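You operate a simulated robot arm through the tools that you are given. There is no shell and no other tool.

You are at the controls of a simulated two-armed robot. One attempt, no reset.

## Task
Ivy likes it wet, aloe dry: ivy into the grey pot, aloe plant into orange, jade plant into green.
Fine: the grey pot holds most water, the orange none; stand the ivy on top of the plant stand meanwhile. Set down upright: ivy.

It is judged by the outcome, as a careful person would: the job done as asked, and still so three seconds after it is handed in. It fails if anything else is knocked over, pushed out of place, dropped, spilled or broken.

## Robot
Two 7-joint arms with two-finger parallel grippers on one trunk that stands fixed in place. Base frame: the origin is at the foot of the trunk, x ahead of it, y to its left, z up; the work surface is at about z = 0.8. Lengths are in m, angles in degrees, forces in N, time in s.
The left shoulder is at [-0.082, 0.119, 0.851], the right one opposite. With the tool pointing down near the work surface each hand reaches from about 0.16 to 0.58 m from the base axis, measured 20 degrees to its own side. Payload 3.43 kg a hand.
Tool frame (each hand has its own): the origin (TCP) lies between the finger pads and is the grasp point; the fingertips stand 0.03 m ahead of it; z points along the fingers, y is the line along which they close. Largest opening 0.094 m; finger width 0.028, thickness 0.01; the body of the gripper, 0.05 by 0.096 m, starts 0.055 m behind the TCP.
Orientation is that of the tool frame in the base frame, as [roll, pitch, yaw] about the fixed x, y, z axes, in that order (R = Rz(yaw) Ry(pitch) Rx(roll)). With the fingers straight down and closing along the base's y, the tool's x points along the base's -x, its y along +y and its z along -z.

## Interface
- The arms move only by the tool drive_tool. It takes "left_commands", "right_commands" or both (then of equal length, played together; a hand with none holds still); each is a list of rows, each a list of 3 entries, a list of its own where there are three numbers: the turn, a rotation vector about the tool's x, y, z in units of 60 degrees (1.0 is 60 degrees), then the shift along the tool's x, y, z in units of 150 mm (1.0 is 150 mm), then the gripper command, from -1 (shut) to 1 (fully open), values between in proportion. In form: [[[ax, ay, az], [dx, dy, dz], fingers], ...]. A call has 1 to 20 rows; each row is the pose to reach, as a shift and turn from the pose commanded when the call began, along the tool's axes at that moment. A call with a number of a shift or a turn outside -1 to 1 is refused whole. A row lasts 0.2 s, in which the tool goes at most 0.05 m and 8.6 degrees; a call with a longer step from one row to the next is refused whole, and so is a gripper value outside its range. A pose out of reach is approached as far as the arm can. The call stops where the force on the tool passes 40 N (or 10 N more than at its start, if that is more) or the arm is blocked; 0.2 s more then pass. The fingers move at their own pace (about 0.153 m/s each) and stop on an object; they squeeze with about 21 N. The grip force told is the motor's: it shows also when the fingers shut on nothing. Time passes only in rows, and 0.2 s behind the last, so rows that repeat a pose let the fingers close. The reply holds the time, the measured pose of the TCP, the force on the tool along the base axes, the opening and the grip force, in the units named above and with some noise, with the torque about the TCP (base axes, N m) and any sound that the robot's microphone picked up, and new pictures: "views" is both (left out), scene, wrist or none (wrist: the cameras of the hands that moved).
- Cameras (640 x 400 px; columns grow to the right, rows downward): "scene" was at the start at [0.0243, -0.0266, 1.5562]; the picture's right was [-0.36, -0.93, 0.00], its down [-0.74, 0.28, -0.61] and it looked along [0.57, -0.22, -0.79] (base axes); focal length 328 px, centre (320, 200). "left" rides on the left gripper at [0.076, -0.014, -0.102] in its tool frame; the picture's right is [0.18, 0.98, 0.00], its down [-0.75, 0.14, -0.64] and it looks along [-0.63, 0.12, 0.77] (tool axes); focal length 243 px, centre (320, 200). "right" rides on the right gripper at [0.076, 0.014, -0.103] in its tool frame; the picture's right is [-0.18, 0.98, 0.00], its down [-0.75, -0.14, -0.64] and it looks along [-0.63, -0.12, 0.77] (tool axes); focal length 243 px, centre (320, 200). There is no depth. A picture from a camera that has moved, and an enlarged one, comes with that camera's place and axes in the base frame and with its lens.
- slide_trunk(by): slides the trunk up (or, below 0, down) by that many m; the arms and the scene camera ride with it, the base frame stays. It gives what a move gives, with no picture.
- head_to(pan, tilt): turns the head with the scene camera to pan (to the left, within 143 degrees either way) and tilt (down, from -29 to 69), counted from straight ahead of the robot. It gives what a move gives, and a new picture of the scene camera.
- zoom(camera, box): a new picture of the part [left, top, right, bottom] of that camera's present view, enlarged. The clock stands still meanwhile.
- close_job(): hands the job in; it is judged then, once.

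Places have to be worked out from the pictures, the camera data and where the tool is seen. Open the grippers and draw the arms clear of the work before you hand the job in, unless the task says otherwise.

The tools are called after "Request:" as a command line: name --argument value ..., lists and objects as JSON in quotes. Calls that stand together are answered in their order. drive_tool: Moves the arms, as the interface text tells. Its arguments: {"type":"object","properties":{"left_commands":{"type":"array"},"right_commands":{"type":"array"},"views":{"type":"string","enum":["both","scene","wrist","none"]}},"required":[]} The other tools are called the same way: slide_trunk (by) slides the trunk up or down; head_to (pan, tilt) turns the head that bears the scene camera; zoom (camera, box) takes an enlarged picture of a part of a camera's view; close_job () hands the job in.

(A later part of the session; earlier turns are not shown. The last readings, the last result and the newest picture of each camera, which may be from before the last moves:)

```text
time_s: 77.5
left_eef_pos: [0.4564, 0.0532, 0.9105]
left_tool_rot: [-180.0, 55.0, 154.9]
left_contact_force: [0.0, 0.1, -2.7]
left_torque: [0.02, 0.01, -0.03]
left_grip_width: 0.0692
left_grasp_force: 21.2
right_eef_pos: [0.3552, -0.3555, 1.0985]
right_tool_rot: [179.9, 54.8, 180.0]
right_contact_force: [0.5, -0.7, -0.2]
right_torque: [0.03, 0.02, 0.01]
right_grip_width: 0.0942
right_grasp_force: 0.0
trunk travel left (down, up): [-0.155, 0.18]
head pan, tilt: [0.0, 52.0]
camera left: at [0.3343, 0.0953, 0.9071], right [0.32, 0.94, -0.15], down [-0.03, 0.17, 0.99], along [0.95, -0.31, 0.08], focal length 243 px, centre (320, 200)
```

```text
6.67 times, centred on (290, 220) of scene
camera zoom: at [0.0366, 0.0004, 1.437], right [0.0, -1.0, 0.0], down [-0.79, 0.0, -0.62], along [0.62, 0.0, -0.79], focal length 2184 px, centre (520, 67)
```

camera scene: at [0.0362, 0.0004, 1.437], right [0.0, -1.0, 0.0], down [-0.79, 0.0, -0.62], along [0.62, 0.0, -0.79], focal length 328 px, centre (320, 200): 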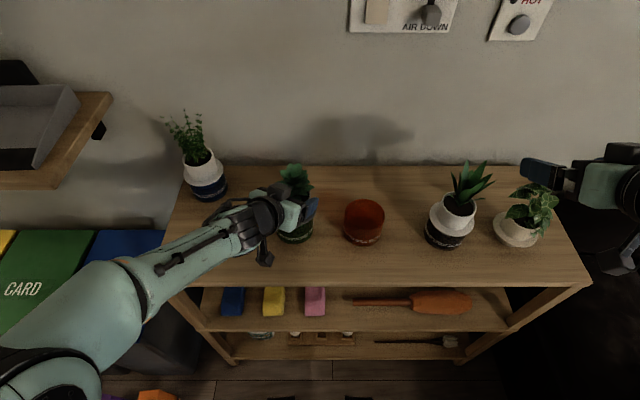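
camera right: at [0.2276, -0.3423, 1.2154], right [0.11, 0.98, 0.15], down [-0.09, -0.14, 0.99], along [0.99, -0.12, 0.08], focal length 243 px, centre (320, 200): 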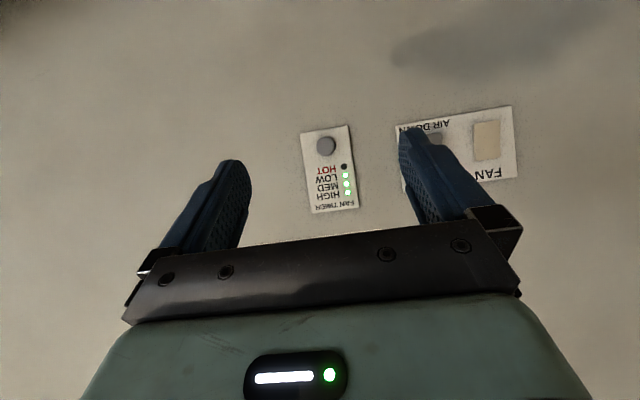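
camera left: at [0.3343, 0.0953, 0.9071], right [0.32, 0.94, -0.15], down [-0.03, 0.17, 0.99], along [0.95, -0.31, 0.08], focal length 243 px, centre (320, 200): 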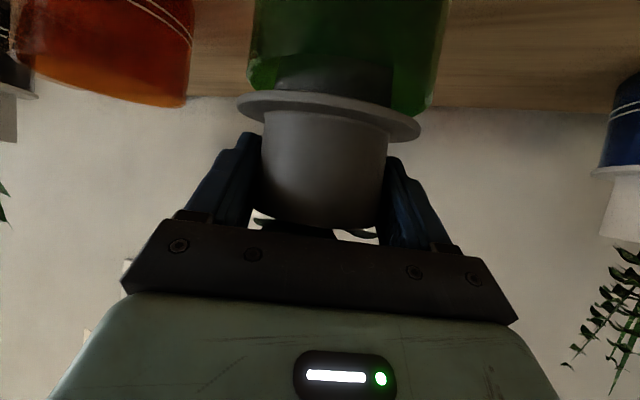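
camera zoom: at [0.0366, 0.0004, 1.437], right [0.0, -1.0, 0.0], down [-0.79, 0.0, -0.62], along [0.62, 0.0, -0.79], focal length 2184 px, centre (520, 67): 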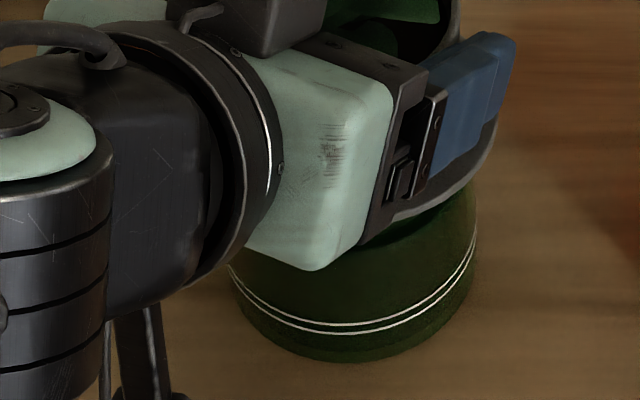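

The translucent pot shows the insert body leaning toward the far-right wall. I move the insert across the pot's clearance toward the left/near side first.

Request:
drive_tool --left_commands '[[[0, 0, 0], [0.027, 0.018, -0.039], -1], [[0, 0, 0], [0.055, 0.036, -0.079], -1], [[0, 0, 0], [0.082, 0.054, -0.118], -1], [[0, 0, 0], [0.082, 0.054, -0.118], -1]]' --views "wrist"

Request:
zoom --camera "left" --box '[180, 0, 460, 200]'

Request:
zoom --camera "scene" --box '[250, 190, 330, 250]'

```text
time_s: 78.5
left_eef_pos: [0.4409, 0.0708, 0.9109]
left_tool_rot: [-180.0, 55.0, 154.9]
left_contact_force: [1.5, -0.9, -2.1]
left_torque: [-0.03, 0.0, 0.0]
left_grip_width: 0.0693
left_grasp_force: 20.6
right_eef_pos: [0.3549, -0.3554, 1.0984]
right_tool_rot: [180.0, 54.8, 179.9]
right_contact_force: [0.2, -0.9, -0.1]
right_torque: [0.01, 0.0, 0.01]
right_grip_width: 0.094
right_grasp_force: 0.1
trunk travel left (down, up): [-0.155, 0.18]
head pan, tilt: [0.0, 52.0]
camera left: at [0.3185, 0.112, 0.9077], right [0.32, 0.94, -0.15], down [-0.03, 0.17, 0.99], along [0.95, -0.31, 0.08], focal length 243 px, centre (320, 200)
```

left: 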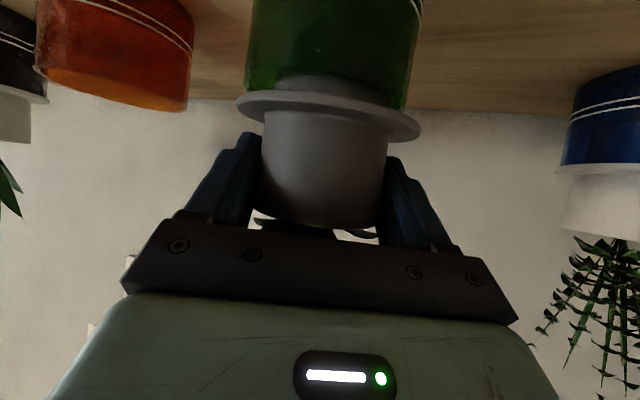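

```text
2.00 times, centred on (320, 100) of left
camera zoom: at [0.3185, 0.112, 0.9077], right [0.32, 0.94, -0.15], down [-0.03, 0.17, 0.99], along [0.95, -0.31, 0.08], focal length 485 px, centre (320, 400)
```

zoom: 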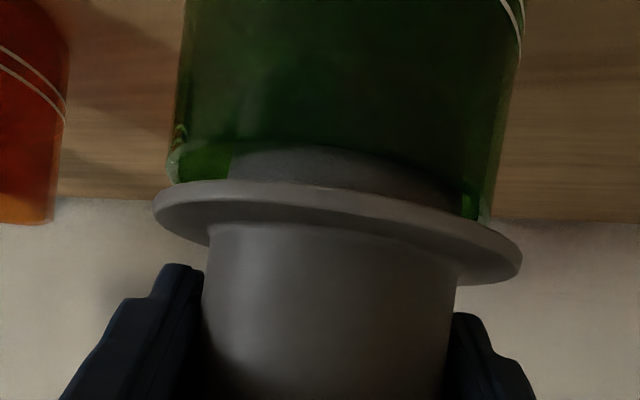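

```text
6.67 times, centred on (290, 220) of scene
camera zoom: at [0.0366, 0.0002, 1.437], right [0.0, -1.0, 0.0], down [-0.79, 0.0, -0.62], along [0.62, 0.0, -0.79], focal length 2184 px, centre (520, 67)
```

zoom: 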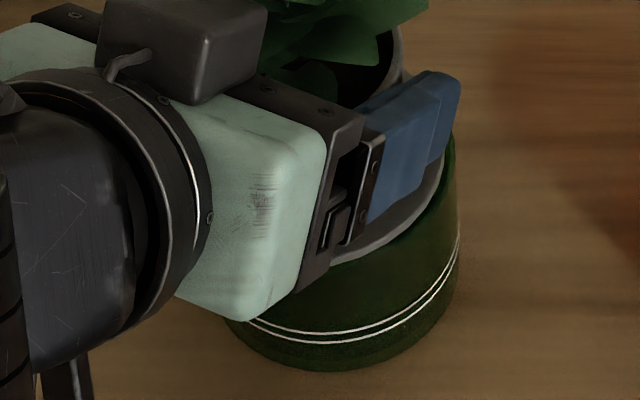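

The pot has already followed by about 7 mm (1.5 N drag). Remaining: about (-5, +12) mm; I continue in that direction.

Request:
drive_tool --left_commands '[[[0, 0, 0], [0.012, 0.019, -0.017], -1], [[0, 0, 0], [0.024, 0.038, -0.034], -1], [[0, 0, 0], [0.036, 0.057, -0.051], -1], [[0, 0, 0], [0.036, 0.057, -0.051], -1]]' --views "wrist"

Request:
zoom --camera "left" --box '[180, 0, 460, 200]'

Request:
zoom --camera "scene" --box '[250, 190, 330, 250]'

```text
time_s: 79.5
left_eef_pos: [0.4354, 0.0833, 0.9107]
left_tool_rot: [179.9, 55.0, 154.8]
left_contact_force: [0.3, 0.2, -2.2]
left_torque: [-0.04, -0.02, -0.01]
left_grip_width: 0.0689
left_grasp_force: 20.5
right_eef_pos: [0.3539, -0.3554, 1.0991]
right_tool_rot: [180.0, 54.9, 180.0]
right_contact_force: [1.2, -0.5, 0.1]
right_torque: [0.02, 0.01, -0.02]
right_grip_width: 0.0937
right_grasp_force: 0.1
trunk travel left (down, up): [-0.155, 0.18]
head pan, tilt: [0.0, 52.0]
camera left: at [0.3131, 0.1238, 0.9068], right [0.32, 0.94, -0.15], down [-0.03, 0.17, 0.99], along [0.95, -0.31, 0.08], focal length 243 px, centre (320, 200)
```

left: 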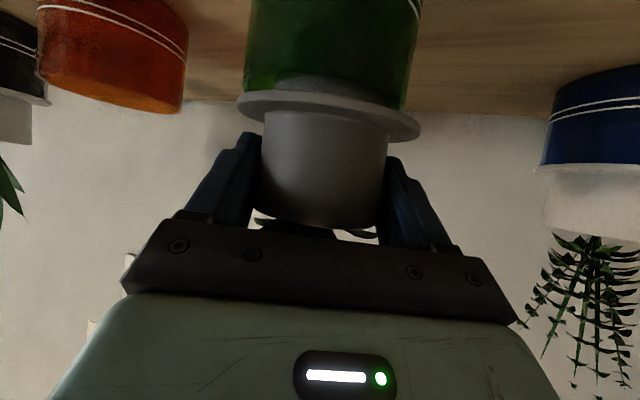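

```text
2.00 times, centred on (320, 100) of left
camera zoom: at [0.3131, 0.1238, 0.9068], right [0.32, 0.94, -0.15], down [-0.03, 0.17, 0.99], along [0.95, -0.31, 0.08], focal length 485 px, centre (320, 400)
```

zoom: 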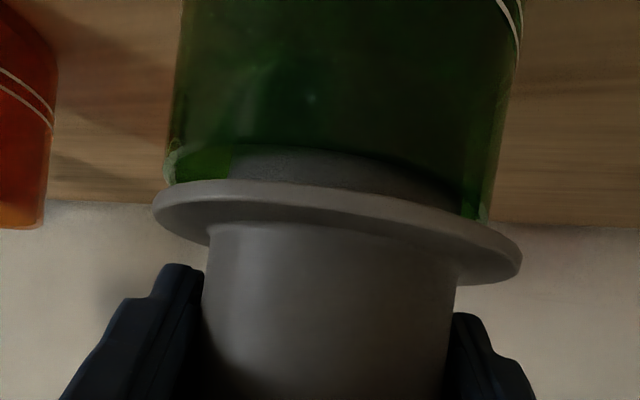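

```text
6.67 times, centred on (290, 220) of scene
camera zoom: at [0.0366, 0.0002, 1.437], right [0.0, -1.0, 0.0], down [-0.79, 0.0, -0.62], along [0.62, 0.0, -0.79], focal length 2184 px, centre (520, 67)
```

zoom: 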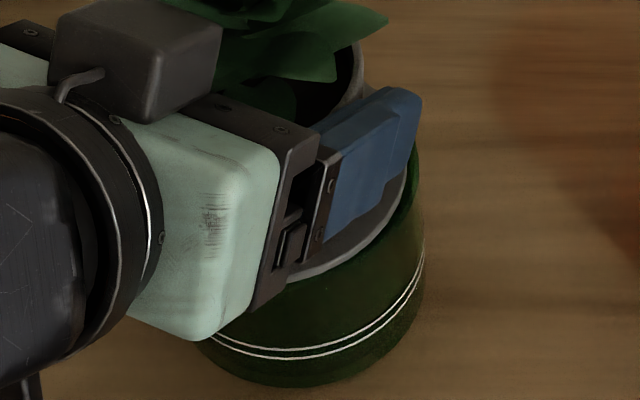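

The green pot is back within ~2 mm of its original spot. Now I re-centre the insert in it (about +6, -8 mm) before lowering.

Request:
drive_tool --left_commands '[[[0, 0, 0], [-0.017, -0.016, 0.024], -1], [[0, 0, 0], [-0.034, -0.0325, 0.049], -1], [[0, 0, 0], [-0.034, -0.0325, 0.049], -1]]' --views "wrist"

Request:
zoom --camera "left" --box '[180, 0, 460, 200]'

Request:
zoom --camera "scene" --box '[250, 190, 330, 250]'

```text
time_s: 80.3
left_eef_pos: [0.4415, 0.074, 0.9107]
left_tool_rot: [180.0, 55.1, 155.0]
left_contact_force: [-0.4, -0.3, -2.5]
left_torque: [0.01, -0.02, -0.01]
left_grip_width: 0.069
left_grasp_force: 21.1
right_eef_pos: [0.3544, -0.3561, 1.0989]
right_tool_rot: [-180.0, 55.0, -179.9]
right_contact_force: [0.0, -0.2, 0.3]
right_torque: [0.01, -0.03, 0.0]
right_grip_width: 0.0942
right_grasp_force: 0.1
trunk travel left (down, up): [-0.155, 0.18]
head pan, tilt: [0.0, 52.0]
camera left: at [0.3194, 0.1152, 0.9074], right [0.32, 0.94, -0.15], down [-0.03, 0.17, 0.99], along [0.95, -0.31, 0.08], focal length 243 px, centre (320, 200)
```

left: 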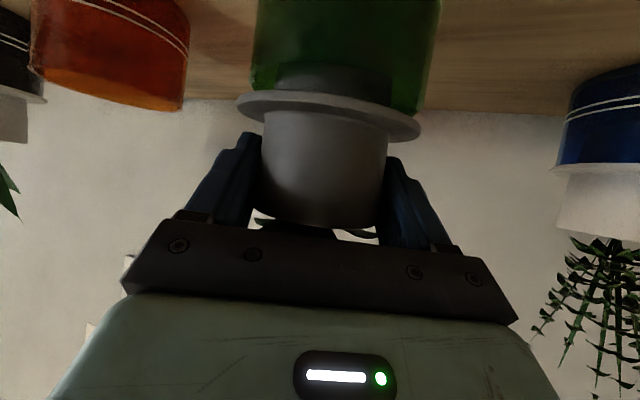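

```text
2.00 times, centred on (320, 100) of left
camera zoom: at [0.3194, 0.1152, 0.9074], right [0.32, 0.94, -0.15], down [-0.03, 0.17, 0.99], along [0.95, -0.31, 0.08], focal length 485 px, centre (320, 400)
```

zoom: 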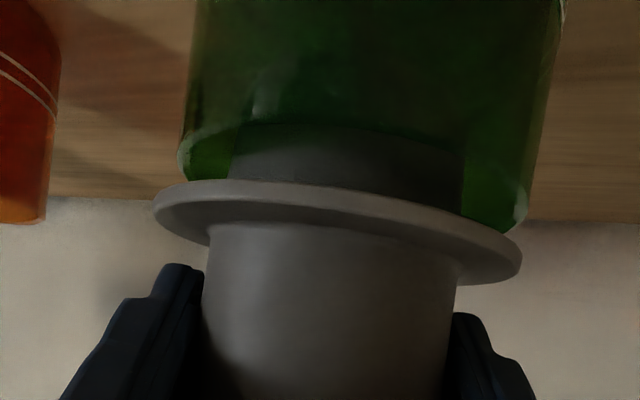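

```text
6.67 times, centred on (290, 220) of scene
camera zoom: at [0.0365, 0.0004, 1.437], right [0.0, -1.0, 0.0], down [-0.79, 0.0, -0.62], along [0.62, 0.0, -0.79], focal length 2184 px, centre (520, 67)
```

zoom: 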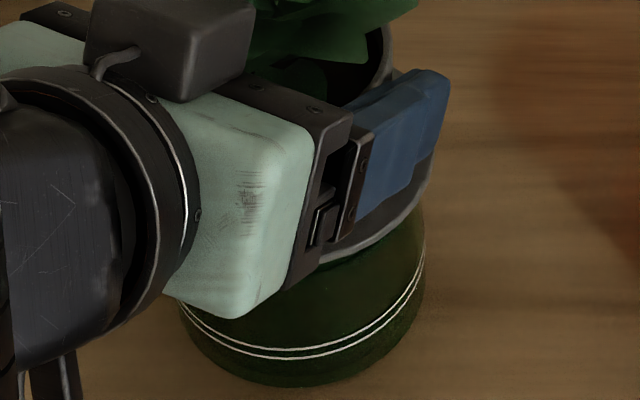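

Centred within ~1.5 mm in both directions. I lower gently: 6 mm, then 1 mm steps.

Request:
drive_tool --left_commands '[[[0, 0, 0], [0.011, 0.008, 0.0077], -1], [[0, 0, 0], [0.022, 0.008, 0.0153], -1], [[0, 0, 0], [0.0328, 0.008, 0.023], -1], [[0, 0, 0], [0.0382, 0.008, 0.0268], -1]]' --views "none"

Request:
zoom --camera "left" --box '[180, 0, 460, 200]'

```text
time_s: 81.3
left_eef_pos: [0.4411, 0.0753, 0.9048]
left_tool_rot: [179.9, 55.1, 154.9]
left_contact_force: [-0.1, -0.2, -1.5]
left_torque: [0.0, 0.02, 0.0]
left_grip_width: 0.0692
left_grasp_force: 21.3
right_eef_pos: [0.3558, -0.3563, 1.0989]
right_tool_rot: [180.0, 54.9, -180.0]
right_contact_force: [0.1, -0.1, 0.7]
right_torque: [0.0, -0.01, -0.02]
right_grip_width: 0.0938
right_grasp_force: 0.0
trunk travel left (down, up): [-0.155, 0.18]
head pan, tilt: [0.0, 52.0]
```

```text
2.00 times, centred on (320, 100) of left
camera zoom: at [0.3198, 0.116, 0.9005], right [0.32, 0.94, -0.15], down [-0.03, 0.17, 0.99], along [0.95, -0.31, 0.08], focal length 485 px, centre (320, 400)
```

zoom: 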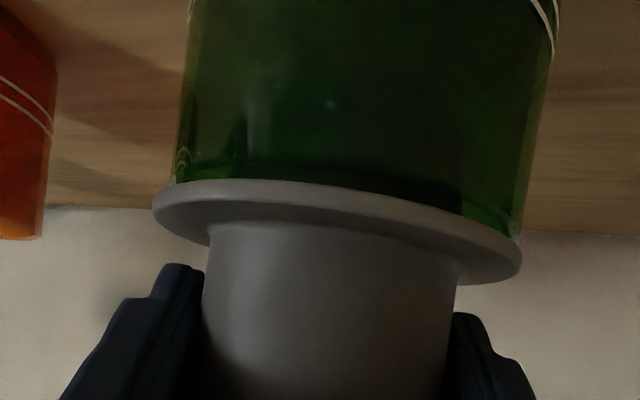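

Almost seated and well centred. Two more 1 mm steps.

Request:
drive_tool --left_commands '[[[0, 0, 0], [0.0055, 0, 0.0038], -1], [[0, 0, 0], [0.0109, 0, 0.0077], -1], [[0, 0, 0], [0.0109, 0, 0.0077], -1]]' --views "none"

Request:
zoom --camera "left" --box '[180, 0, 460, 200]'

```text
time_s: 82.1
left_eef_pos: [0.443, 0.0748, 0.9039]
left_tool_rot: [180.0, 55.3, 154.9]
left_contact_force: [-0.4, 1.1, 9.4]
left_torque: [-0.21, -0.4, 0.01]
left_grip_width: 0.0693
left_grasp_force: 21.1
right_eef_pos: [0.3538, -0.3561, 1.1003]
right_tool_rot: [179.9, 55.1, -179.9]
right_contact_force: [-0.3, -0.1, 0.2]
right_torque: [0.07, -0.01, 0.03]
right_grip_width: 0.094
right_grasp_force: 0.2
trunk travel left (down, up): [-0.155, 0.18]
head pan, tilt: [0.0, 52.0]
```

```text
2.00 times, centred on (320, 100) of left
camera zoom: at [0.3199, 0.116, 0.8999], right [0.32, 0.93, -0.15], down [-0.03, 0.17, 0.99], along [0.95, -0.31, 0.08], focal length 485 px, centre (320, 400)
```

zoom: 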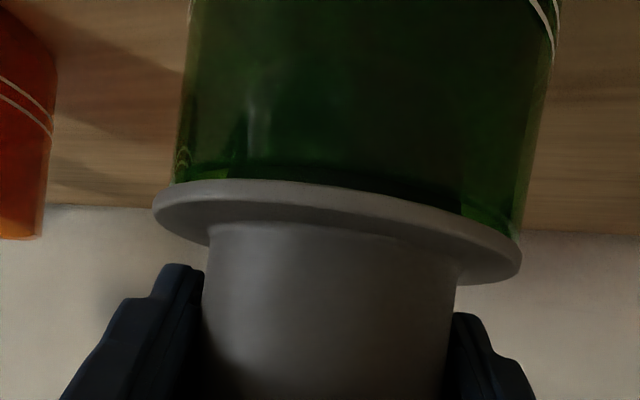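

Seated (Fz +9 N, touching at the far rim first because the insert is held a hair tilted). I ease up 1 mm and open so it settles flat, then check before moving.

Request:
drive_tool --left_commands '[[[0, 0, 0], [-0.0055, 0, -0.0038], -1], [[0, 0, 0], [-0.0055, 0, -0.0038], 0.5], [[0, 0, 0], [-0.0055, 0, -0.0038], 0.75], [[0, 0, 0], [-0.0055, 0, -0.0038], 1], [[0, 0, 0], [-0.0055, 0, -0.0038], 1]]' --views "both"

Request:
zoom --camera "left" --box '[180, 0, 460, 200]'

Request:
zoom --camera "left" --box '[180, 100, 460, 300]'

Request:
zoom --camera "scene" --box '[240, 150, 350, 250]'

```text
time_s: 83.3
left_eef_pos: [0.442, 0.0759, 0.9021]
left_tool_rot: [180.0, 55.0, 154.9]
left_contact_force: [-1.2, -0.7, 0.4]
left_torque: [0.01, 0.0, 0.0]
left_grip_width: 0.0941
left_grasp_force: 0.1
right_eef_pos: [0.3548, -0.3564, 1.1001]
right_tool_rot: [-180.0, 55.0, -180.0]
right_contact_force: [0.2, 0.5, 0.6]
right_torque: [0.0, 0.01, -0.02]
right_grip_width: 0.0939
right_grasp_force: 0.0
trunk travel left (down, up): [-0.155, 0.18]
head pan, tilt: [0.0, 52.0]
camera scene: at [0.0364, 0.0003, 1.437], right [0.0, -1.0, 0.0], down [-0.79, 0.0, -0.62], along [0.62, 0.0, -0.79], focal length 328 px, centre (320, 200)
camera left: at [0.3197, 0.1169, 0.8995], right [0.32, 0.94, -0.15], down [-0.03, 0.17, 0.99], along [0.95, -0.31, 0.08], focal length 243 px, centre (320, 200)
```

scene: 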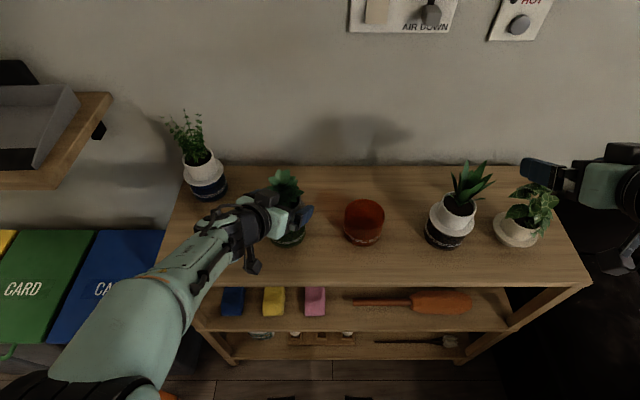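
left: 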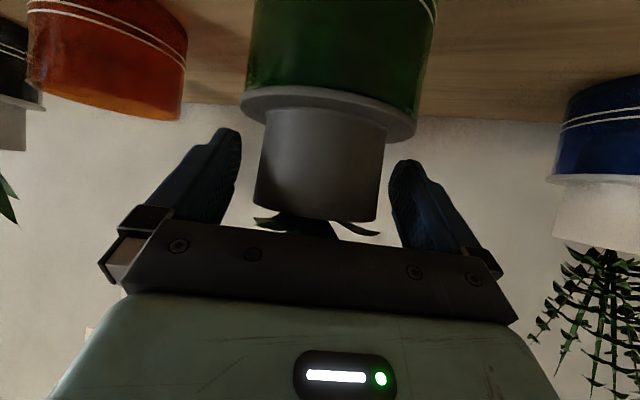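

```text
2.00 times, centred on (320, 100) of left
camera zoom: at [0.3197, 0.1169, 0.8995], right [0.32, 0.94, -0.15], down [-0.03, 0.17, 0.99], along [0.95, -0.31, 0.08], focal length 485 px, centre (320, 400)
```

zoom: 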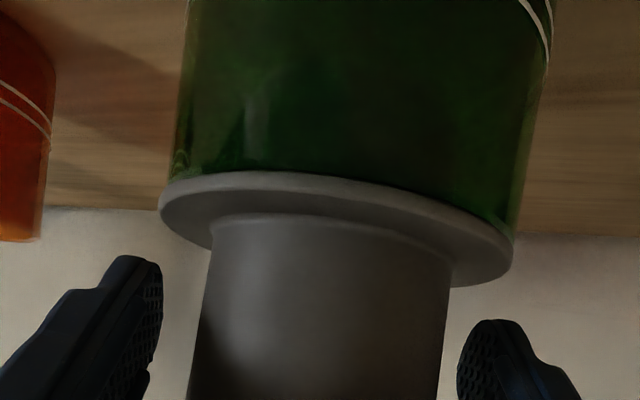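

```text
2.00 times, centred on (320, 200) of left
camera zoom: at [0.3197, 0.1169, 0.8995], right [0.32, 0.94, -0.15], down [-0.03, 0.17, 0.99], along [0.95, -0.31, 0.08], focal length 485 px, centre (320, 200)
```

zoom: 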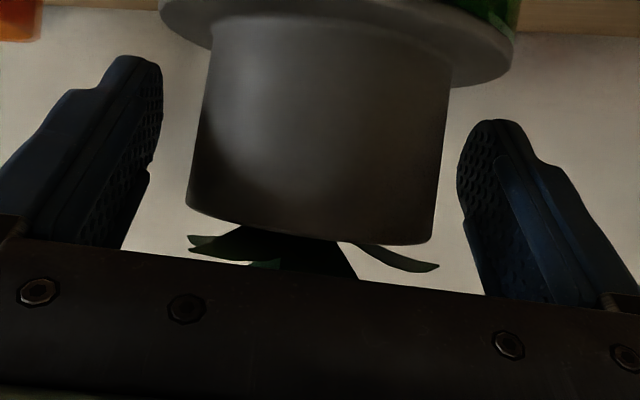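

```text
4.00 times, centred on (295, 200) of scene
camera zoom: at [0.0364, 0.0003, 1.437], right [0.0, -1.0, 0.0], down [-0.79, 0.0, -0.62], along [0.62, 0.0, -0.79], focal length 1310 px, centre (420, 200)
```

zoom: 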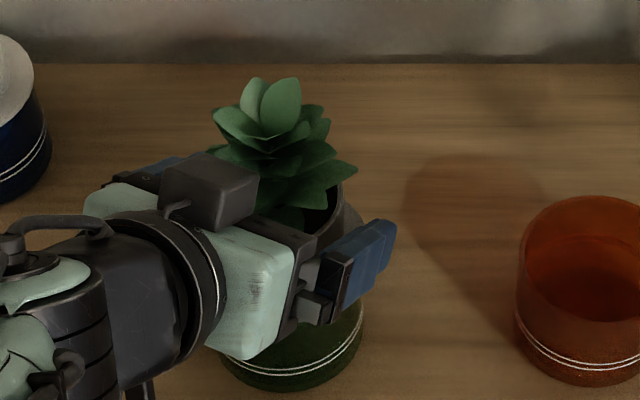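

The insert settled flush on the rim and is free of the fingers. I back away along the hand's own direction, first 2 cm, and check that nothing follows.

Request:
drive_tool --left_commands '[[[0, 0, 0], [0.025, 0, -0.036], 1], [[0, 0, 0], [0.05, 0, -0.073], 1], [[0, 0, 0], [0.077, 0, -0.109], 1], [[0, 0, 0], [0.077, 0, -0.109], 1]]' --views "wrist"

Request:
zoom --camera "left" --box '[180, 40, 460, 240]'

Request:
zoom --camera "scene" --box '[250, 190, 330, 250]'

```text
time_s: 84.3
left_eef_pos: [0.4234, 0.0853, 0.9023]
left_tool_rot: [179.9, 55.1, 154.9]
left_contact_force: [0.0, 0.0, -0.2]
left_torque: [0.03, -0.01, -0.03]
left_grip_width: 0.0939
left_grasp_force: 0.0
right_eef_pos: [0.3555, -0.3563, 1.0988]
right_tool_rot: [-180.0, 54.9, 179.9]
right_contact_force: [0.0, 0.8, -0.6]
right_torque: [0.02, -0.01, -0.02]
right_grip_width: 0.0939
right_grasp_force: 0.1
trunk travel left (down, up): [-0.155, 0.18]
head pan, tilt: [0.0, 52.0]
camera left: at [0.3019, 0.1254, 0.8995], right [0.32, 0.94, -0.15], down [-0.03, 0.17, 0.99], along [0.95, -0.31, 0.08], focal length 243 px, centre (320, 200)
```

left: 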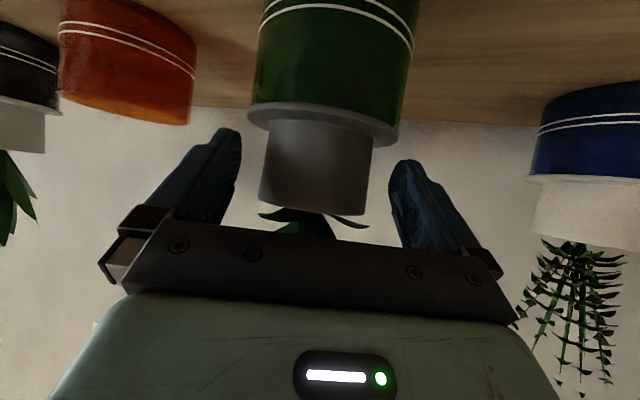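

```text
2.00 times, centred on (320, 140) of left
camera zoom: at [0.3019, 0.1254, 0.8995], right [0.32, 0.94, -0.15], down [-0.03, 0.17, 0.99], along [0.95, -0.31, 0.08], focal length 485 px, centre (320, 320)
```

zoom: 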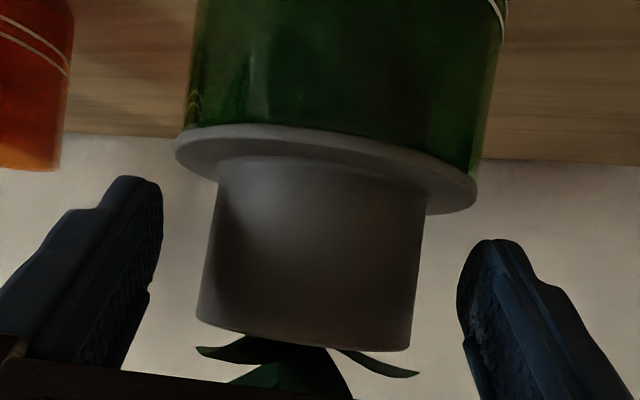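

```text
6.67 times, centred on (290, 220) of scene
camera zoom: at [0.0364, 0.0002, 1.437], right [0.0, -1.0, 0.0], down [-0.79, 0.0, -0.62], along [0.62, 0.0, -0.79], focal length 2184 px, centre (520, 67)
```

zoom: 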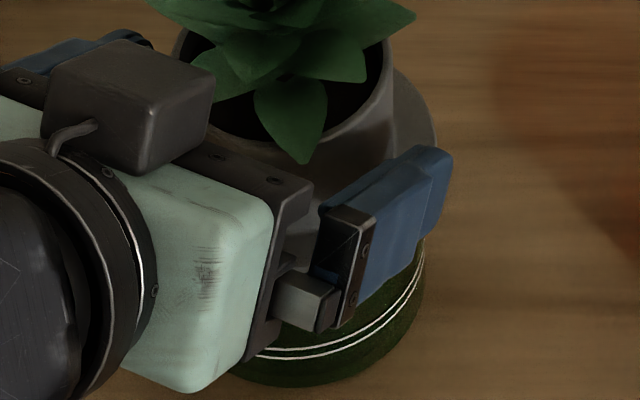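

Nothing follows the hand; pot and jade stay put. Another 3 cm, then the rest.

Request:
drive_tool --left_commands '[[[0, 0, 0], [0.038, 0, -0.055], 1], [[0, 0, 0], [0.077, 0, -0.109], 1], [[0, 0, 0], [0.115, 0, -0.164], 1], [[0, 0, 0], [0.115, 0, -0.164], 1]]' --views "wrist"

Request:
drive_tool --left_commands '[[[0, 0, 0], [0.05, 0.02, -0.072], 1], [[0, 0, 0], [0.1, 0.04, -0.144], 1], [[0, 0, 0], [0.15, 0.06, -0.215], 1], [[0, 0, 0], [0.15, 0.06, -0.215], 1]]' --views "scene"

Request:
zoom --camera "scene" --box '[250, 190, 330, 250]'

```text
time_s: 85.3
left_eef_pos: [0.3966, 0.0964, 0.9031]
left_tool_rot: [180.0, 54.8, 155.0]
left_contact_force: [0.4, -0.2, -0.1]
left_torque: [0.0, 0.0, -0.02]
left_grip_width: 0.094
left_grasp_force: 0.0
right_eef_pos: [0.3538, -0.3556, 1.1002]
right_tool_rot: [-180.0, 54.9, 180.0]
right_contact_force: [0.3, -0.6, -1.0]
right_torque: [-0.02, 0.0, 0.01]
right_grip_width: 0.094
right_grasp_force: 0.1
trunk travel left (down, up): [-0.155, 0.18]
head pan, tilt: [0.0, 52.0]
camera left: at [0.2744, 0.1375, 0.8991], right [0.32, 0.94, -0.15], down [-0.02, 0.17, 0.99], along [0.95, -0.31, 0.08], focal length 243 px, centre (320, 200)
```

left: 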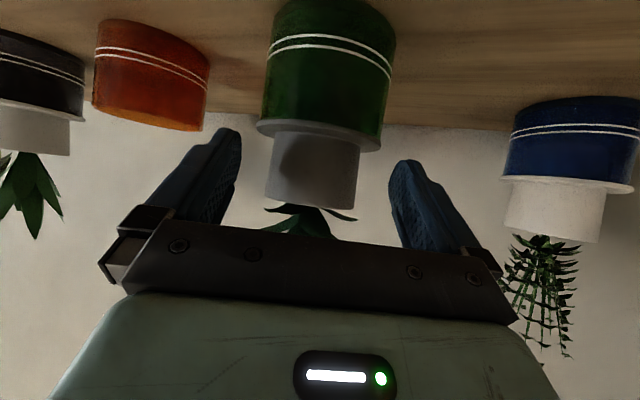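

```text
time_s: 86.3
left_eef_pos: [0.3641, 0.1204, 0.9034]
left_tool_rot: [180.0, 55.1, 154.8]
left_contact_force: [0.2, 0.5, -0.4]
left_torque: [-0.03, 0.0, 0.02]
left_grip_width: 0.0937
left_grasp_force: 0.1
right_eef_pos: [0.355, -0.3559, 1.0992]
right_tool_rot: [180.0, 54.9, 180.0]
right_contact_force: [-0.5, 0.3, -0.3]
right_torque: [0.0, -0.01, -0.02]
right_grip_width: 0.0941
right_grasp_force: 0.0
trunk travel left (down, up): [-0.155, 0.18]
head pan, tilt: [0.0, 52.0]
camera scene: at [0.0364, 0.0003, 1.437], right [0.0, -1.0, 0.0], down [-0.79, 0.0, -0.62], along [0.62, 0.0, -0.79], focal length 328 px, centre (320, 200)
```

scene: 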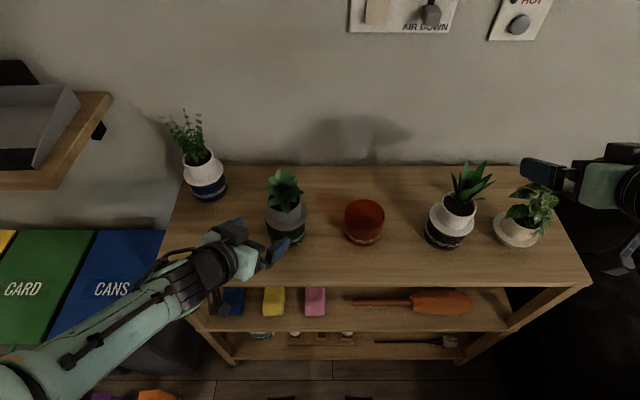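

```text
6.67 times, centred on (290, 220) of scene
camera zoom: at [0.0364, 0.0003, 1.437], right [0.0, -1.0, 0.0], down [-0.79, 0.0, -0.62], along [0.62, 0.0, -0.79], focal length 2184 px, centre (520, 67)
```

zoom: 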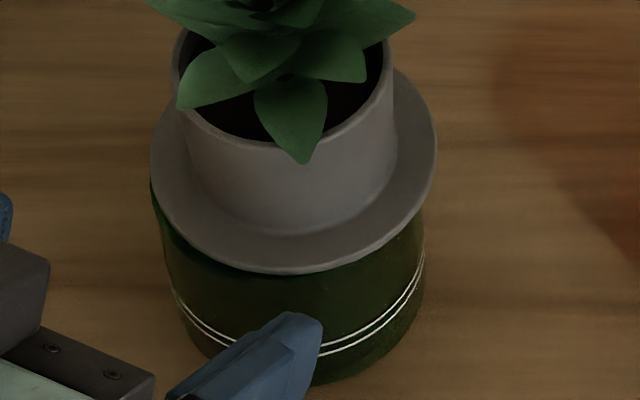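

The jade is upright in the green pot, which is back in place. I withdraw the left hand up and left, and start bringing the right hand in front of the aloe.

Request:
drive_tool --left_commands '[[[0, 0, 0], [-0.08, 0.04, -0.16], 1], [[0, 0, 0], [-0.18, 0.08, -0.32], 1], [[0, 0, 0], [-0.28, 0.12, -0.48], 1], [[0, 0, 0], [-0.37, 0.16, -0.64], 1], [[0, 0, 0], [-0.46, 0.19, -0.8], 1], [[0, 0, 0], [-0.548, 0.22, -0.96], 1]]' --right_commands '[[[0, 0, 0], [0.06, 0.085, 0.009], 1], [[0, 0, 0], [0.12, 0.17, 0.018], 1], [[0, 0, 0], [0.185, 0.254, 0.028], 1], [[0, 0, 0], [0.25, 0.34, 0.037], 1], [[0, 0, 0], [0.31, 0.42, 0.046], 1], [[0, 0, 0], [0.369, 0.507, 0.055], 1]]' --views "both"

```text
time_s: 87.7
left_eef_pos: [0.315, 0.1812, 1.0547]
left_tool_rot: [180.0, 54.9, 154.9]
left_contact_force: [-0.3, 0.5, -0.3]
left_torque: [-0.01, -0.02, -0.01]
left_grip_width: 0.0941
left_grasp_force: 0.0
right_eef_pos: [0.3297, -0.2803, 1.0477]
right_tool_rot: [-179.9, 55.0, 180.0]
right_contact_force: [-0.3, 0.9, 0.3]
right_torque: [-0.03, -0.03, 0.01]
right_grip_width: 0.0941
right_grasp_force: 0.1
trunk travel left (down, up): [-0.155, 0.18]
head pan, tilt: [0.0, 52.0]
camera scene: at [0.0361, 0.0004, 1.437], right [0.0, -1.0, 0.0], down [-0.79, 0.0, -0.62], along [0.62, 0.0, -0.79], focal length 328 px, centre (320, 200)
camera right: at [0.2018, -0.2663, 1.0448], right [0.11, 0.98, 0.15], down [-0.09, -0.14, 0.99], along [0.99, -0.12, 0.08], focal length 243 px, centre (320, 200)
camera left: at [0.1929, 0.2213, 1.0509], right [0.32, 0.94, -0.15], down [-0.02, 0.17, 0.99], along [0.95, -0.31, 0.08], focal length 243 px, centre (320, 200)
```

scene: 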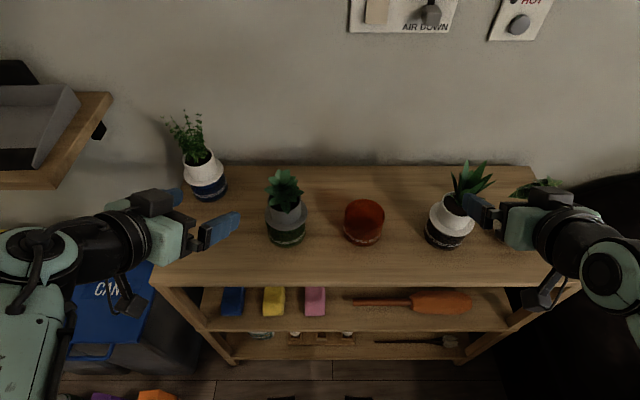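
right: 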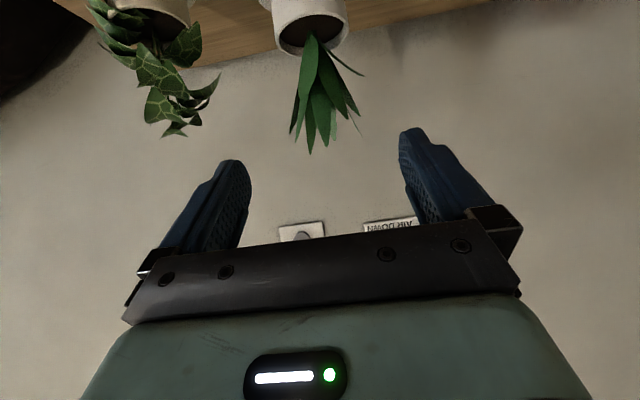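
left: 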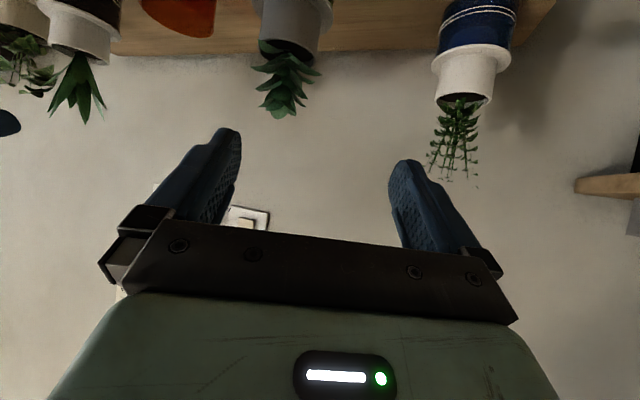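

Now the green pot is unobstructed; a quick close look at the jade, then the right hand goes down in front of the aloe.

Request:
zoom --camera "scene" --box '[250, 190, 330, 250]'

Request:
zoom --camera "scene" --box '[330, 190, 410, 250]'

Request:
drive_tool --right_commands '[[[0, 0, 0], [0.16, 0, 0.112], 1], [[0, 0, 0], [0.32, 0, 0.224], 1], [[0, 0, 0], [0.48, 0, 0.336], 1], [[0, 0, 0], [0.64, 0, 0.448], 1], [[0, 0, 0], [0.79, 0, 0.553], 1], [[0, 0, 0], [0.79, 0, 0.553], 1]]' --views "wrist"

Request:
zoom --camera "right" --box '[180, 40, 460, 240]'

```text
6.67 times, centred on (290, 220) of scene
camera zoom: at [0.0361, 0.0004, 1.437], right [0.0, -1.0, 0.0], down [-0.79, 0.0, -0.62], along [0.62, 0.0, -0.79], focal length 2184 px, centre (520, 67)
```

zoom: 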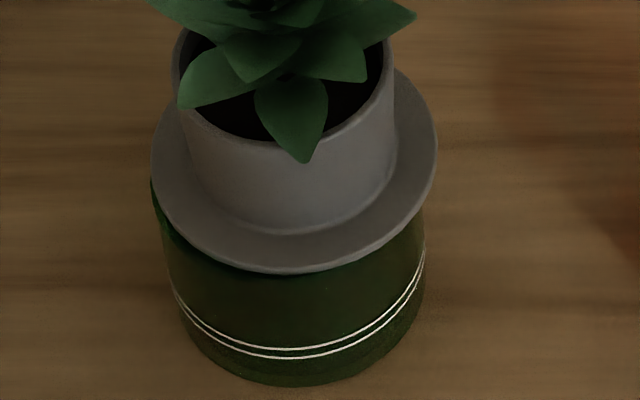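

```text
6.67 times, centred on (370, 220) of scene
camera zoom: at [0.0361, 0.0004, 1.437], right [0.0, -1.0, 0.0], down [-0.79, 0.0, -0.62], along [0.62, 0.0, -0.79], focal length 2184 px, centre (-13, 67)
```

zoom: 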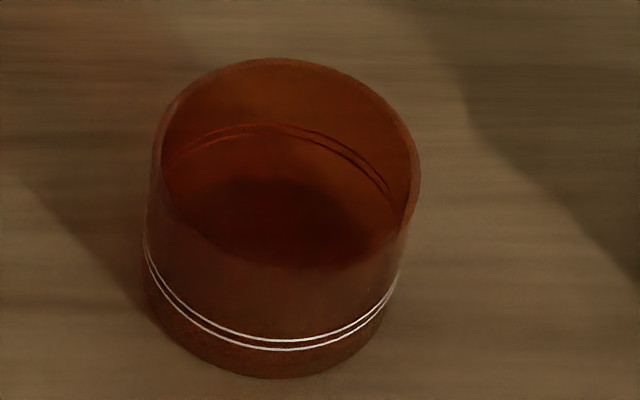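

```text
time_s: 89.1
left_eef_pos: [0.3156, 0.1796, 1.0544]
left_tool_rot: [180.0, 54.9, 155.0]
left_contact_force: [0.1, -0.3, -0.3]
left_torque: [-0.04, -0.02, -0.01]
left_grip_width: 0.0939
left_grasp_force: 0.1
right_eef_pos: [0.3299, -0.2811, 0.905]
right_tool_rot: [180.0, 55.0, 180.0]
right_contact_force: [-0.2, -0.9, 1.1]
right_torque: [0.01, -0.01, 0.0]
right_grip_width: 0.0942
right_grasp_force: 0.1
trunk travel left (down, up): [-0.155, 0.18]
head pan, tilt: [0.0, 52.0]
camera right: at [0.2016, -0.2668, 0.9001], right [0.11, 0.98, 0.15], down [-0.09, -0.14, 0.99], along [0.99, -0.12, 0.08], focal length 243 px, centre (320, 200)
```

right: 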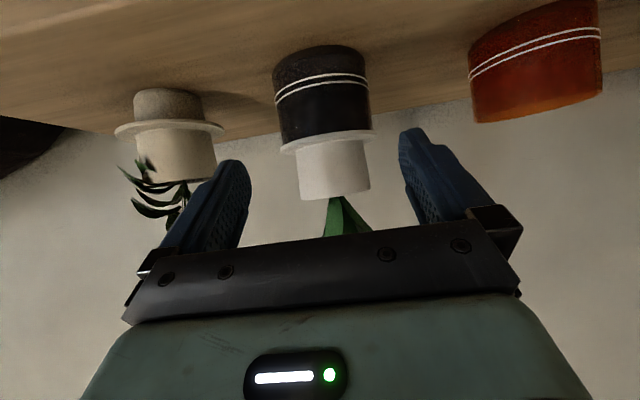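

```text
2.00 times, centred on (320, 140) of right
camera zoom: at [0.2016, -0.2668, 0.9001], right [0.11, 0.98, 0.15], down [-0.09, -0.14, 0.99], along [0.99, -0.12, 0.08], focal length 485 px, centre (320, 320)
```

zoom: 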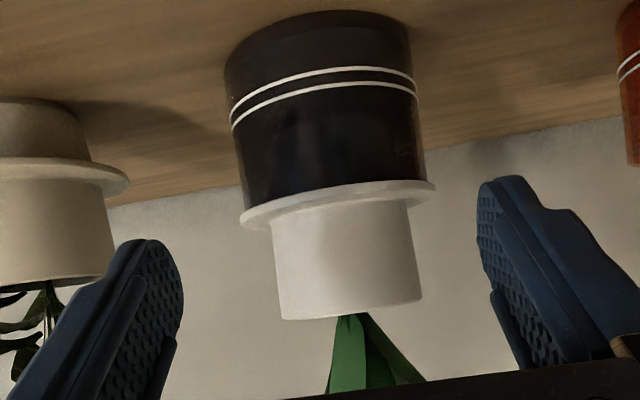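

Green pot's base is within 1 mm of its original place. The aloe is straight ahead (≈2–3 mm to the hand's left); I advance half-way and check.

Request:
drive_tool --right_commands '[[[0, 0, 0], [-0.075, 0.008, 0.11], 1], [[0, 0, 0], [-0.15, 0.017, 0.22], 1], [[0, 0, 0], [-0.225, 0.017, 0.33], 1], [[0, 0, 0], [-0.225, 0.017, 0.33], 1]]' --views "wrist"

Request:
zoom --camera "right" --box '[180, 40, 460, 240]'

```text
time_s: 90.1
left_eef_pos: [0.3147, 0.1809, 1.0544]
left_tool_rot: [180.0, 55.0, 154.9]
left_contact_force: [-0.8, 0.3, 0.5]
left_torque: [-0.04, 0.02, -0.01]
left_grip_width: 0.0942
left_grasp_force: 0.1
right_eef_pos: [0.3906, -0.2785, 0.9037]
right_tool_rot: [180.0, 55.0, 179.9]
right_contact_force: [-0.6, 0.4, 0.4]
right_torque: [-0.01, 0.06, 0.01]
right_grip_width: 0.0941
right_grasp_force: 0.0
trunk travel left (down, up): [-0.155, 0.18]
head pan, tilt: [0.0, 52.0]
camera right: at [0.2624, -0.2646, 0.8999], right [0.11, 0.98, 0.15], down [-0.09, -0.14, 0.99], along [0.99, -0.12, 0.08], focal length 243 px, centre (320, 200)
```

right: 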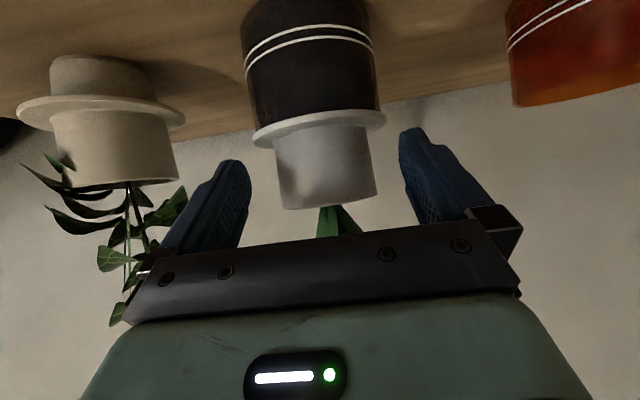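

```text
2.00 times, centred on (320, 140) of right
camera zoom: at [0.2624, -0.2646, 0.8999], right [0.11, 0.98, 0.15], down [-0.09, -0.14, 0.99], along [0.99, -0.12, 0.08], focal length 485 px, centre (320, 320)
```

zoom: 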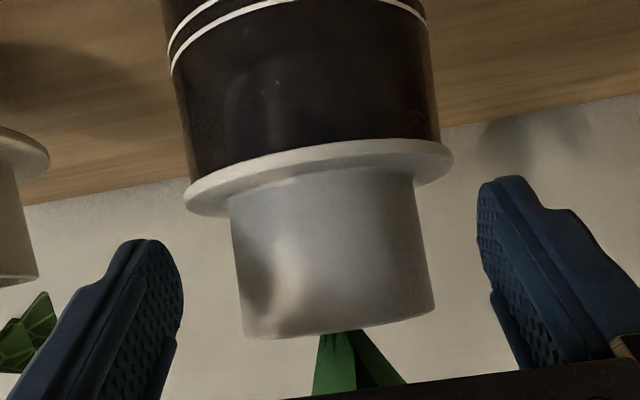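

Centred within 0.5 mm. The last 3.8 cm to straddle the aloe's collar.

Request:
drive_tool --right_commands '[[[0, 0, 0], [-0.045, 0, 0.07], 1], [[0, 0, 0], [-0.09, 0, 0.14], 1], [[0, 0, 0], [-0.136, 0, 0.212], 1], [[0, 0, 0], [-0.136, 0, 0.212], 1]]' --views "both"

Request:
zoom --camera "right" --box '[180, 60, 460, 260]'

Request:
zoom --camera "scene" --box '[400, 150, 560, 270]'

```text
time_s: 91.1
left_eef_pos: [0.315, 0.1806, 1.0546]
left_tool_rot: [-179.9, 55.0, 154.9]
left_contact_force: [0.6, -0.2, 0.0]
left_torque: [-0.03, 0.03, -0.02]
left_grip_width: 0.094
left_grasp_force: 0.1
right_eef_pos: [0.4282, -0.2775, 0.9022]
right_tool_rot: [180.0, 54.9, 179.9]
right_contact_force: [0.7, -0.1, 0.2]
right_torque: [0.02, 0.04, 0.01]
right_grip_width: 0.0942
right_grasp_force: 0.0
trunk travel left (down, up): [-0.155, 0.18]
head pan, tilt: [0.0, 52.0]
camera scene: at [0.0363, 0.0003, 1.437], right [0.0, -1.0, 0.0], down [-0.79, 0.0, -0.62], along [0.62, 0.0, -0.79], focal length 328 px, centre (320, 200)
camera right: at [0.3, -0.2638, 0.8979], right [0.11, 0.98, 0.15], down [-0.09, -0.14, 0.99], along [0.99, -0.12, 0.08], focal length 243 px, centre (320, 200)
```

scene: 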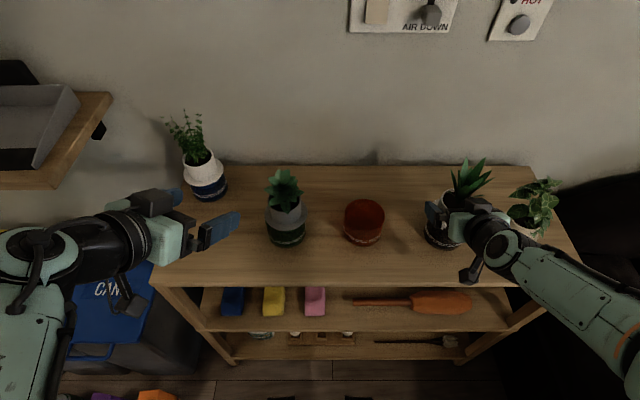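
right: 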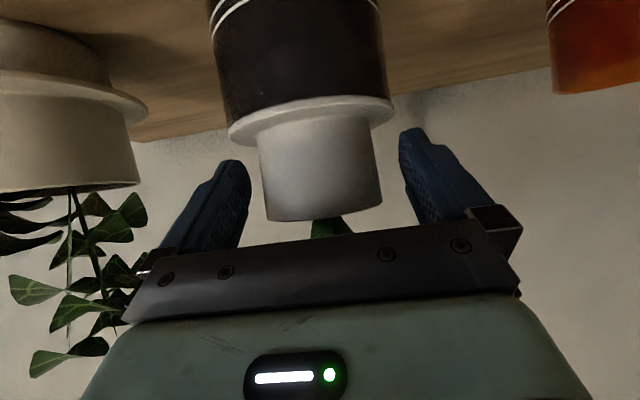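

```text
2.00 times, centred on (320, 160) of right
camera zoom: at [0.3, -0.2638, 0.8979], right [0.11, 0.98, 0.15], down [-0.09, -0.14, 0.99], along [0.99, -0.12, 0.08], focal length 485 px, centre (320, 280)
```

zoom: 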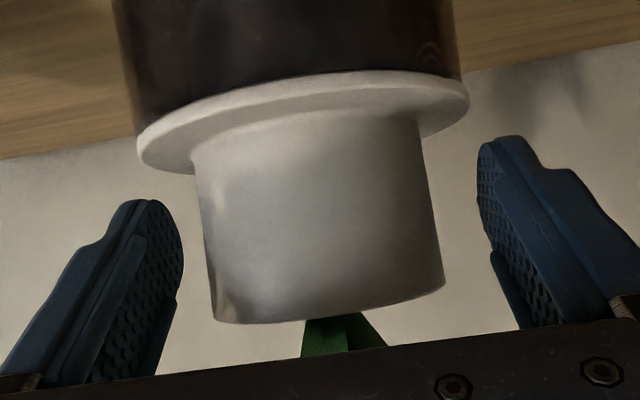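

```text
3.33 times, centred on (480, 210) of scene
camera zoom: at [0.0363, 0.0003, 1.437], right [0.0, -1.0, 0.0], down [-0.79, 0.0, -0.62], along [0.62, 0.0, -0.79], focal length 1092 px, centre (-213, 167)
```

zoom: 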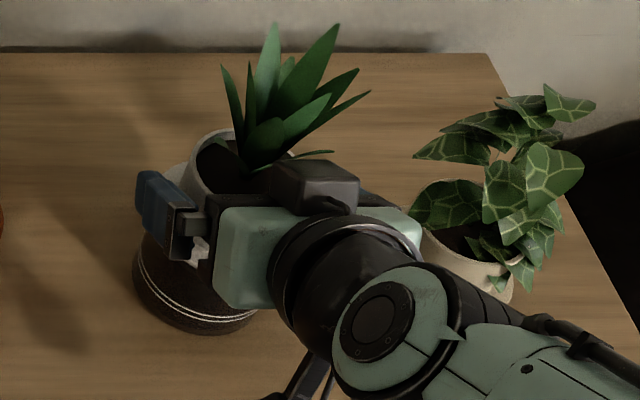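

The view again matches the good grasps (flange 137–470). I close on the aloe's collar and lift 5 cm.

Request:
drive_tool --right_commands '[[[0, 0, 0], [0, 0, 0], 0.5], [[0, 0, 0], [0, 0, 0], -1], [[0, 0, 0], [0, 0, 0], -1], [[0, 0, 0], [0, 0, 0], -1]]' --views "none"

Request:
drive_tool --right_commands '[[[0, 0, 0], [-0.055, 0, -0.038], -1], [[0, 0, 0], [-0.109, 0, -0.0765], -1], [[0, 0, 0], [-0.164, 0, -0.115], -1], [[0, 0, 0], [-0.218, 0, -0.153], -1], [[0, 0, 0], [-0.273, 0, -0.191], -1]]' --views "both"

Request:
zoom --camera "right" --box '[180, 0, 460, 200]'

```text
time_s: 92.1
left_eef_pos: [0.3157, 0.181, 1.0541]
left_tool_rot: [-179.9, 55.0, 155.0]
left_contact_force: [-0.3, -0.5, 0.3]
left_torque: [-0.05, -0.03, 0.01]
left_grip_width: 0.0939
left_grasp_force: 0.1
right_eef_pos: [0.4274, -0.2781, 0.9016]
right_tool_rot: [179.9, 55.0, 179.9]
right_contact_force: [0.2, -0.5, 0.3]
right_torque: [0.06, -0.03, -0.03]
right_grip_width: 0.0679
right_grasp_force: 21.3
trunk travel left (down, up): [-0.155, 0.18]
head pan, tilt: [0.0, 52.0]
```

```text
time_s: 93.3
left_eef_pos: [0.3155, 0.1801, 1.0549]
left_tool_rot: [-180.0, 55.1, 155.0]
left_contact_force: [0.5, 1.1, -0.1]
left_torque: [0.0, 0.01, -0.03]
left_grip_width: 0.0942
left_grasp_force: 0.1
right_eef_pos: [0.4264, -0.2774, 0.9521]
right_tool_rot: [180.0, 54.9, 179.9]
right_contact_force: [-0.2, 1.3, -2.1]
right_torque: [-0.01, 0.02, -0.04]
right_grip_width: 0.068
right_grasp_force: 21.0
trunk travel left (down, up): [-0.155, 0.18]
head pan, tilt: [0.0, 52.0]
camera scene: at [0.0365, 0.0002, 1.437], right [0.0, -1.0, 0.0], down [-0.79, 0.0, -0.62], along [0.62, 0.0, -0.79], focal length 328 px, centre (320, 200)
camera right: at [0.2998, -0.2627, 0.9482], right [0.11, 0.98, 0.15], down [-0.09, -0.14, 0.99], along [0.99, -0.12, 0.08], focal length 243 px, centre (320, 200)
```

scene: 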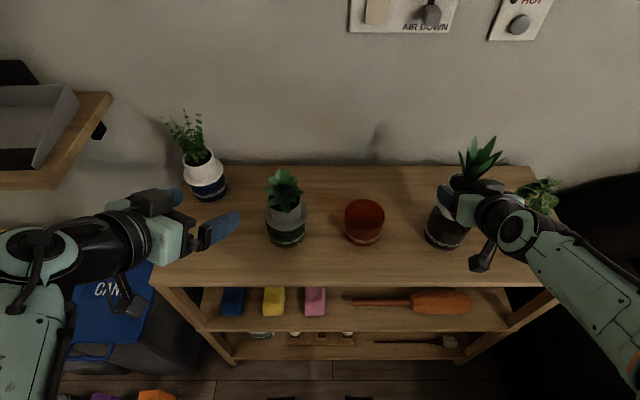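
right: 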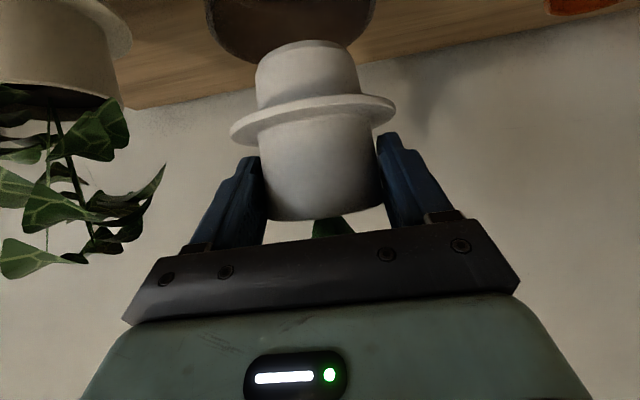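

```text
2.00 times, centred on (320, 100) of right
camera zoom: at [0.2998, -0.2627, 0.9482], right [0.11, 0.98, 0.15], down [-0.09, -0.14, 0.99], along [0.99, -0.12, 0.08], focal length 485 px, centre (320, 400)
```

zoom: 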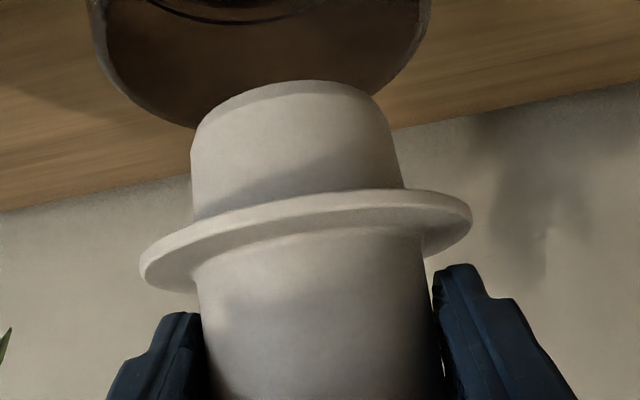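

The aloe is out and the grey pot unmoved. I carry it left toward the empty orange pot, base ~3.5 cm above the rims, in two legs with a check between.

Request:
drive_tool --right_commands '[[[0, 0, 0], [-0.06, 0.05, -0.03], -1], [[0, 0, 0], [-0.08, 0.2, -0.03], -1], [[0, 0, 0], [-0.085, 0.35, -0.025], -1], [[0, 0, 0], [-0.09, 0.5, -0.02], -1], [[0, 0, 0], [-0.094, 0.65, -0.017], -1], [[0, 0, 0], [-0.094, 0.8, -0.017], -1]]' --views "scene"

```text
time_s: 94.7
left_eef_pos: [0.3145, 0.1808, 1.0545]
left_tool_rot: [180.0, 55.0, 155.1]
left_contact_force: [-0.3, -0.3, 0.3]
left_torque: [0.02, 0.01, 0.01]
left_grip_width: 0.0937
left_grasp_force: 0.0
right_eef_pos: [0.4321, -0.157, 0.965]
right_tool_rot: [-179.9, 54.9, -179.9]
right_contact_force: [0.2, 0.2, -2.6]
right_torque: [0.04, 0.04, 0.02]
right_grip_width: 0.0681
right_grasp_force: 21.0
trunk travel left (down, up): [-0.155, 0.18]
head pan, tilt: [0.0, 52.0]
camera scene: at [0.0365, 0.0007, 1.437], right [0.0, -1.0, 0.0], down [-0.79, 0.0, -0.62], along [0.62, 0.0, -0.79], focal length 328 px, centre (320, 200)
```

scene: 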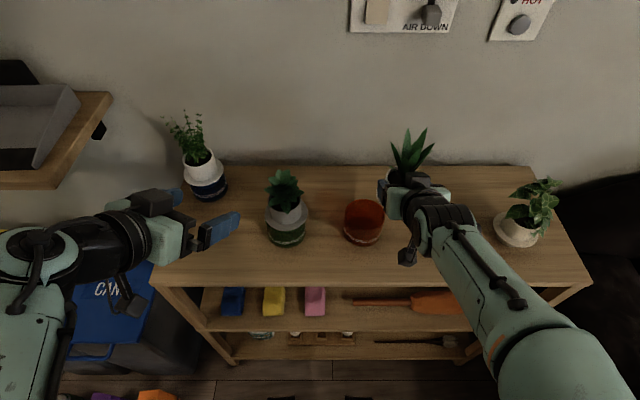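

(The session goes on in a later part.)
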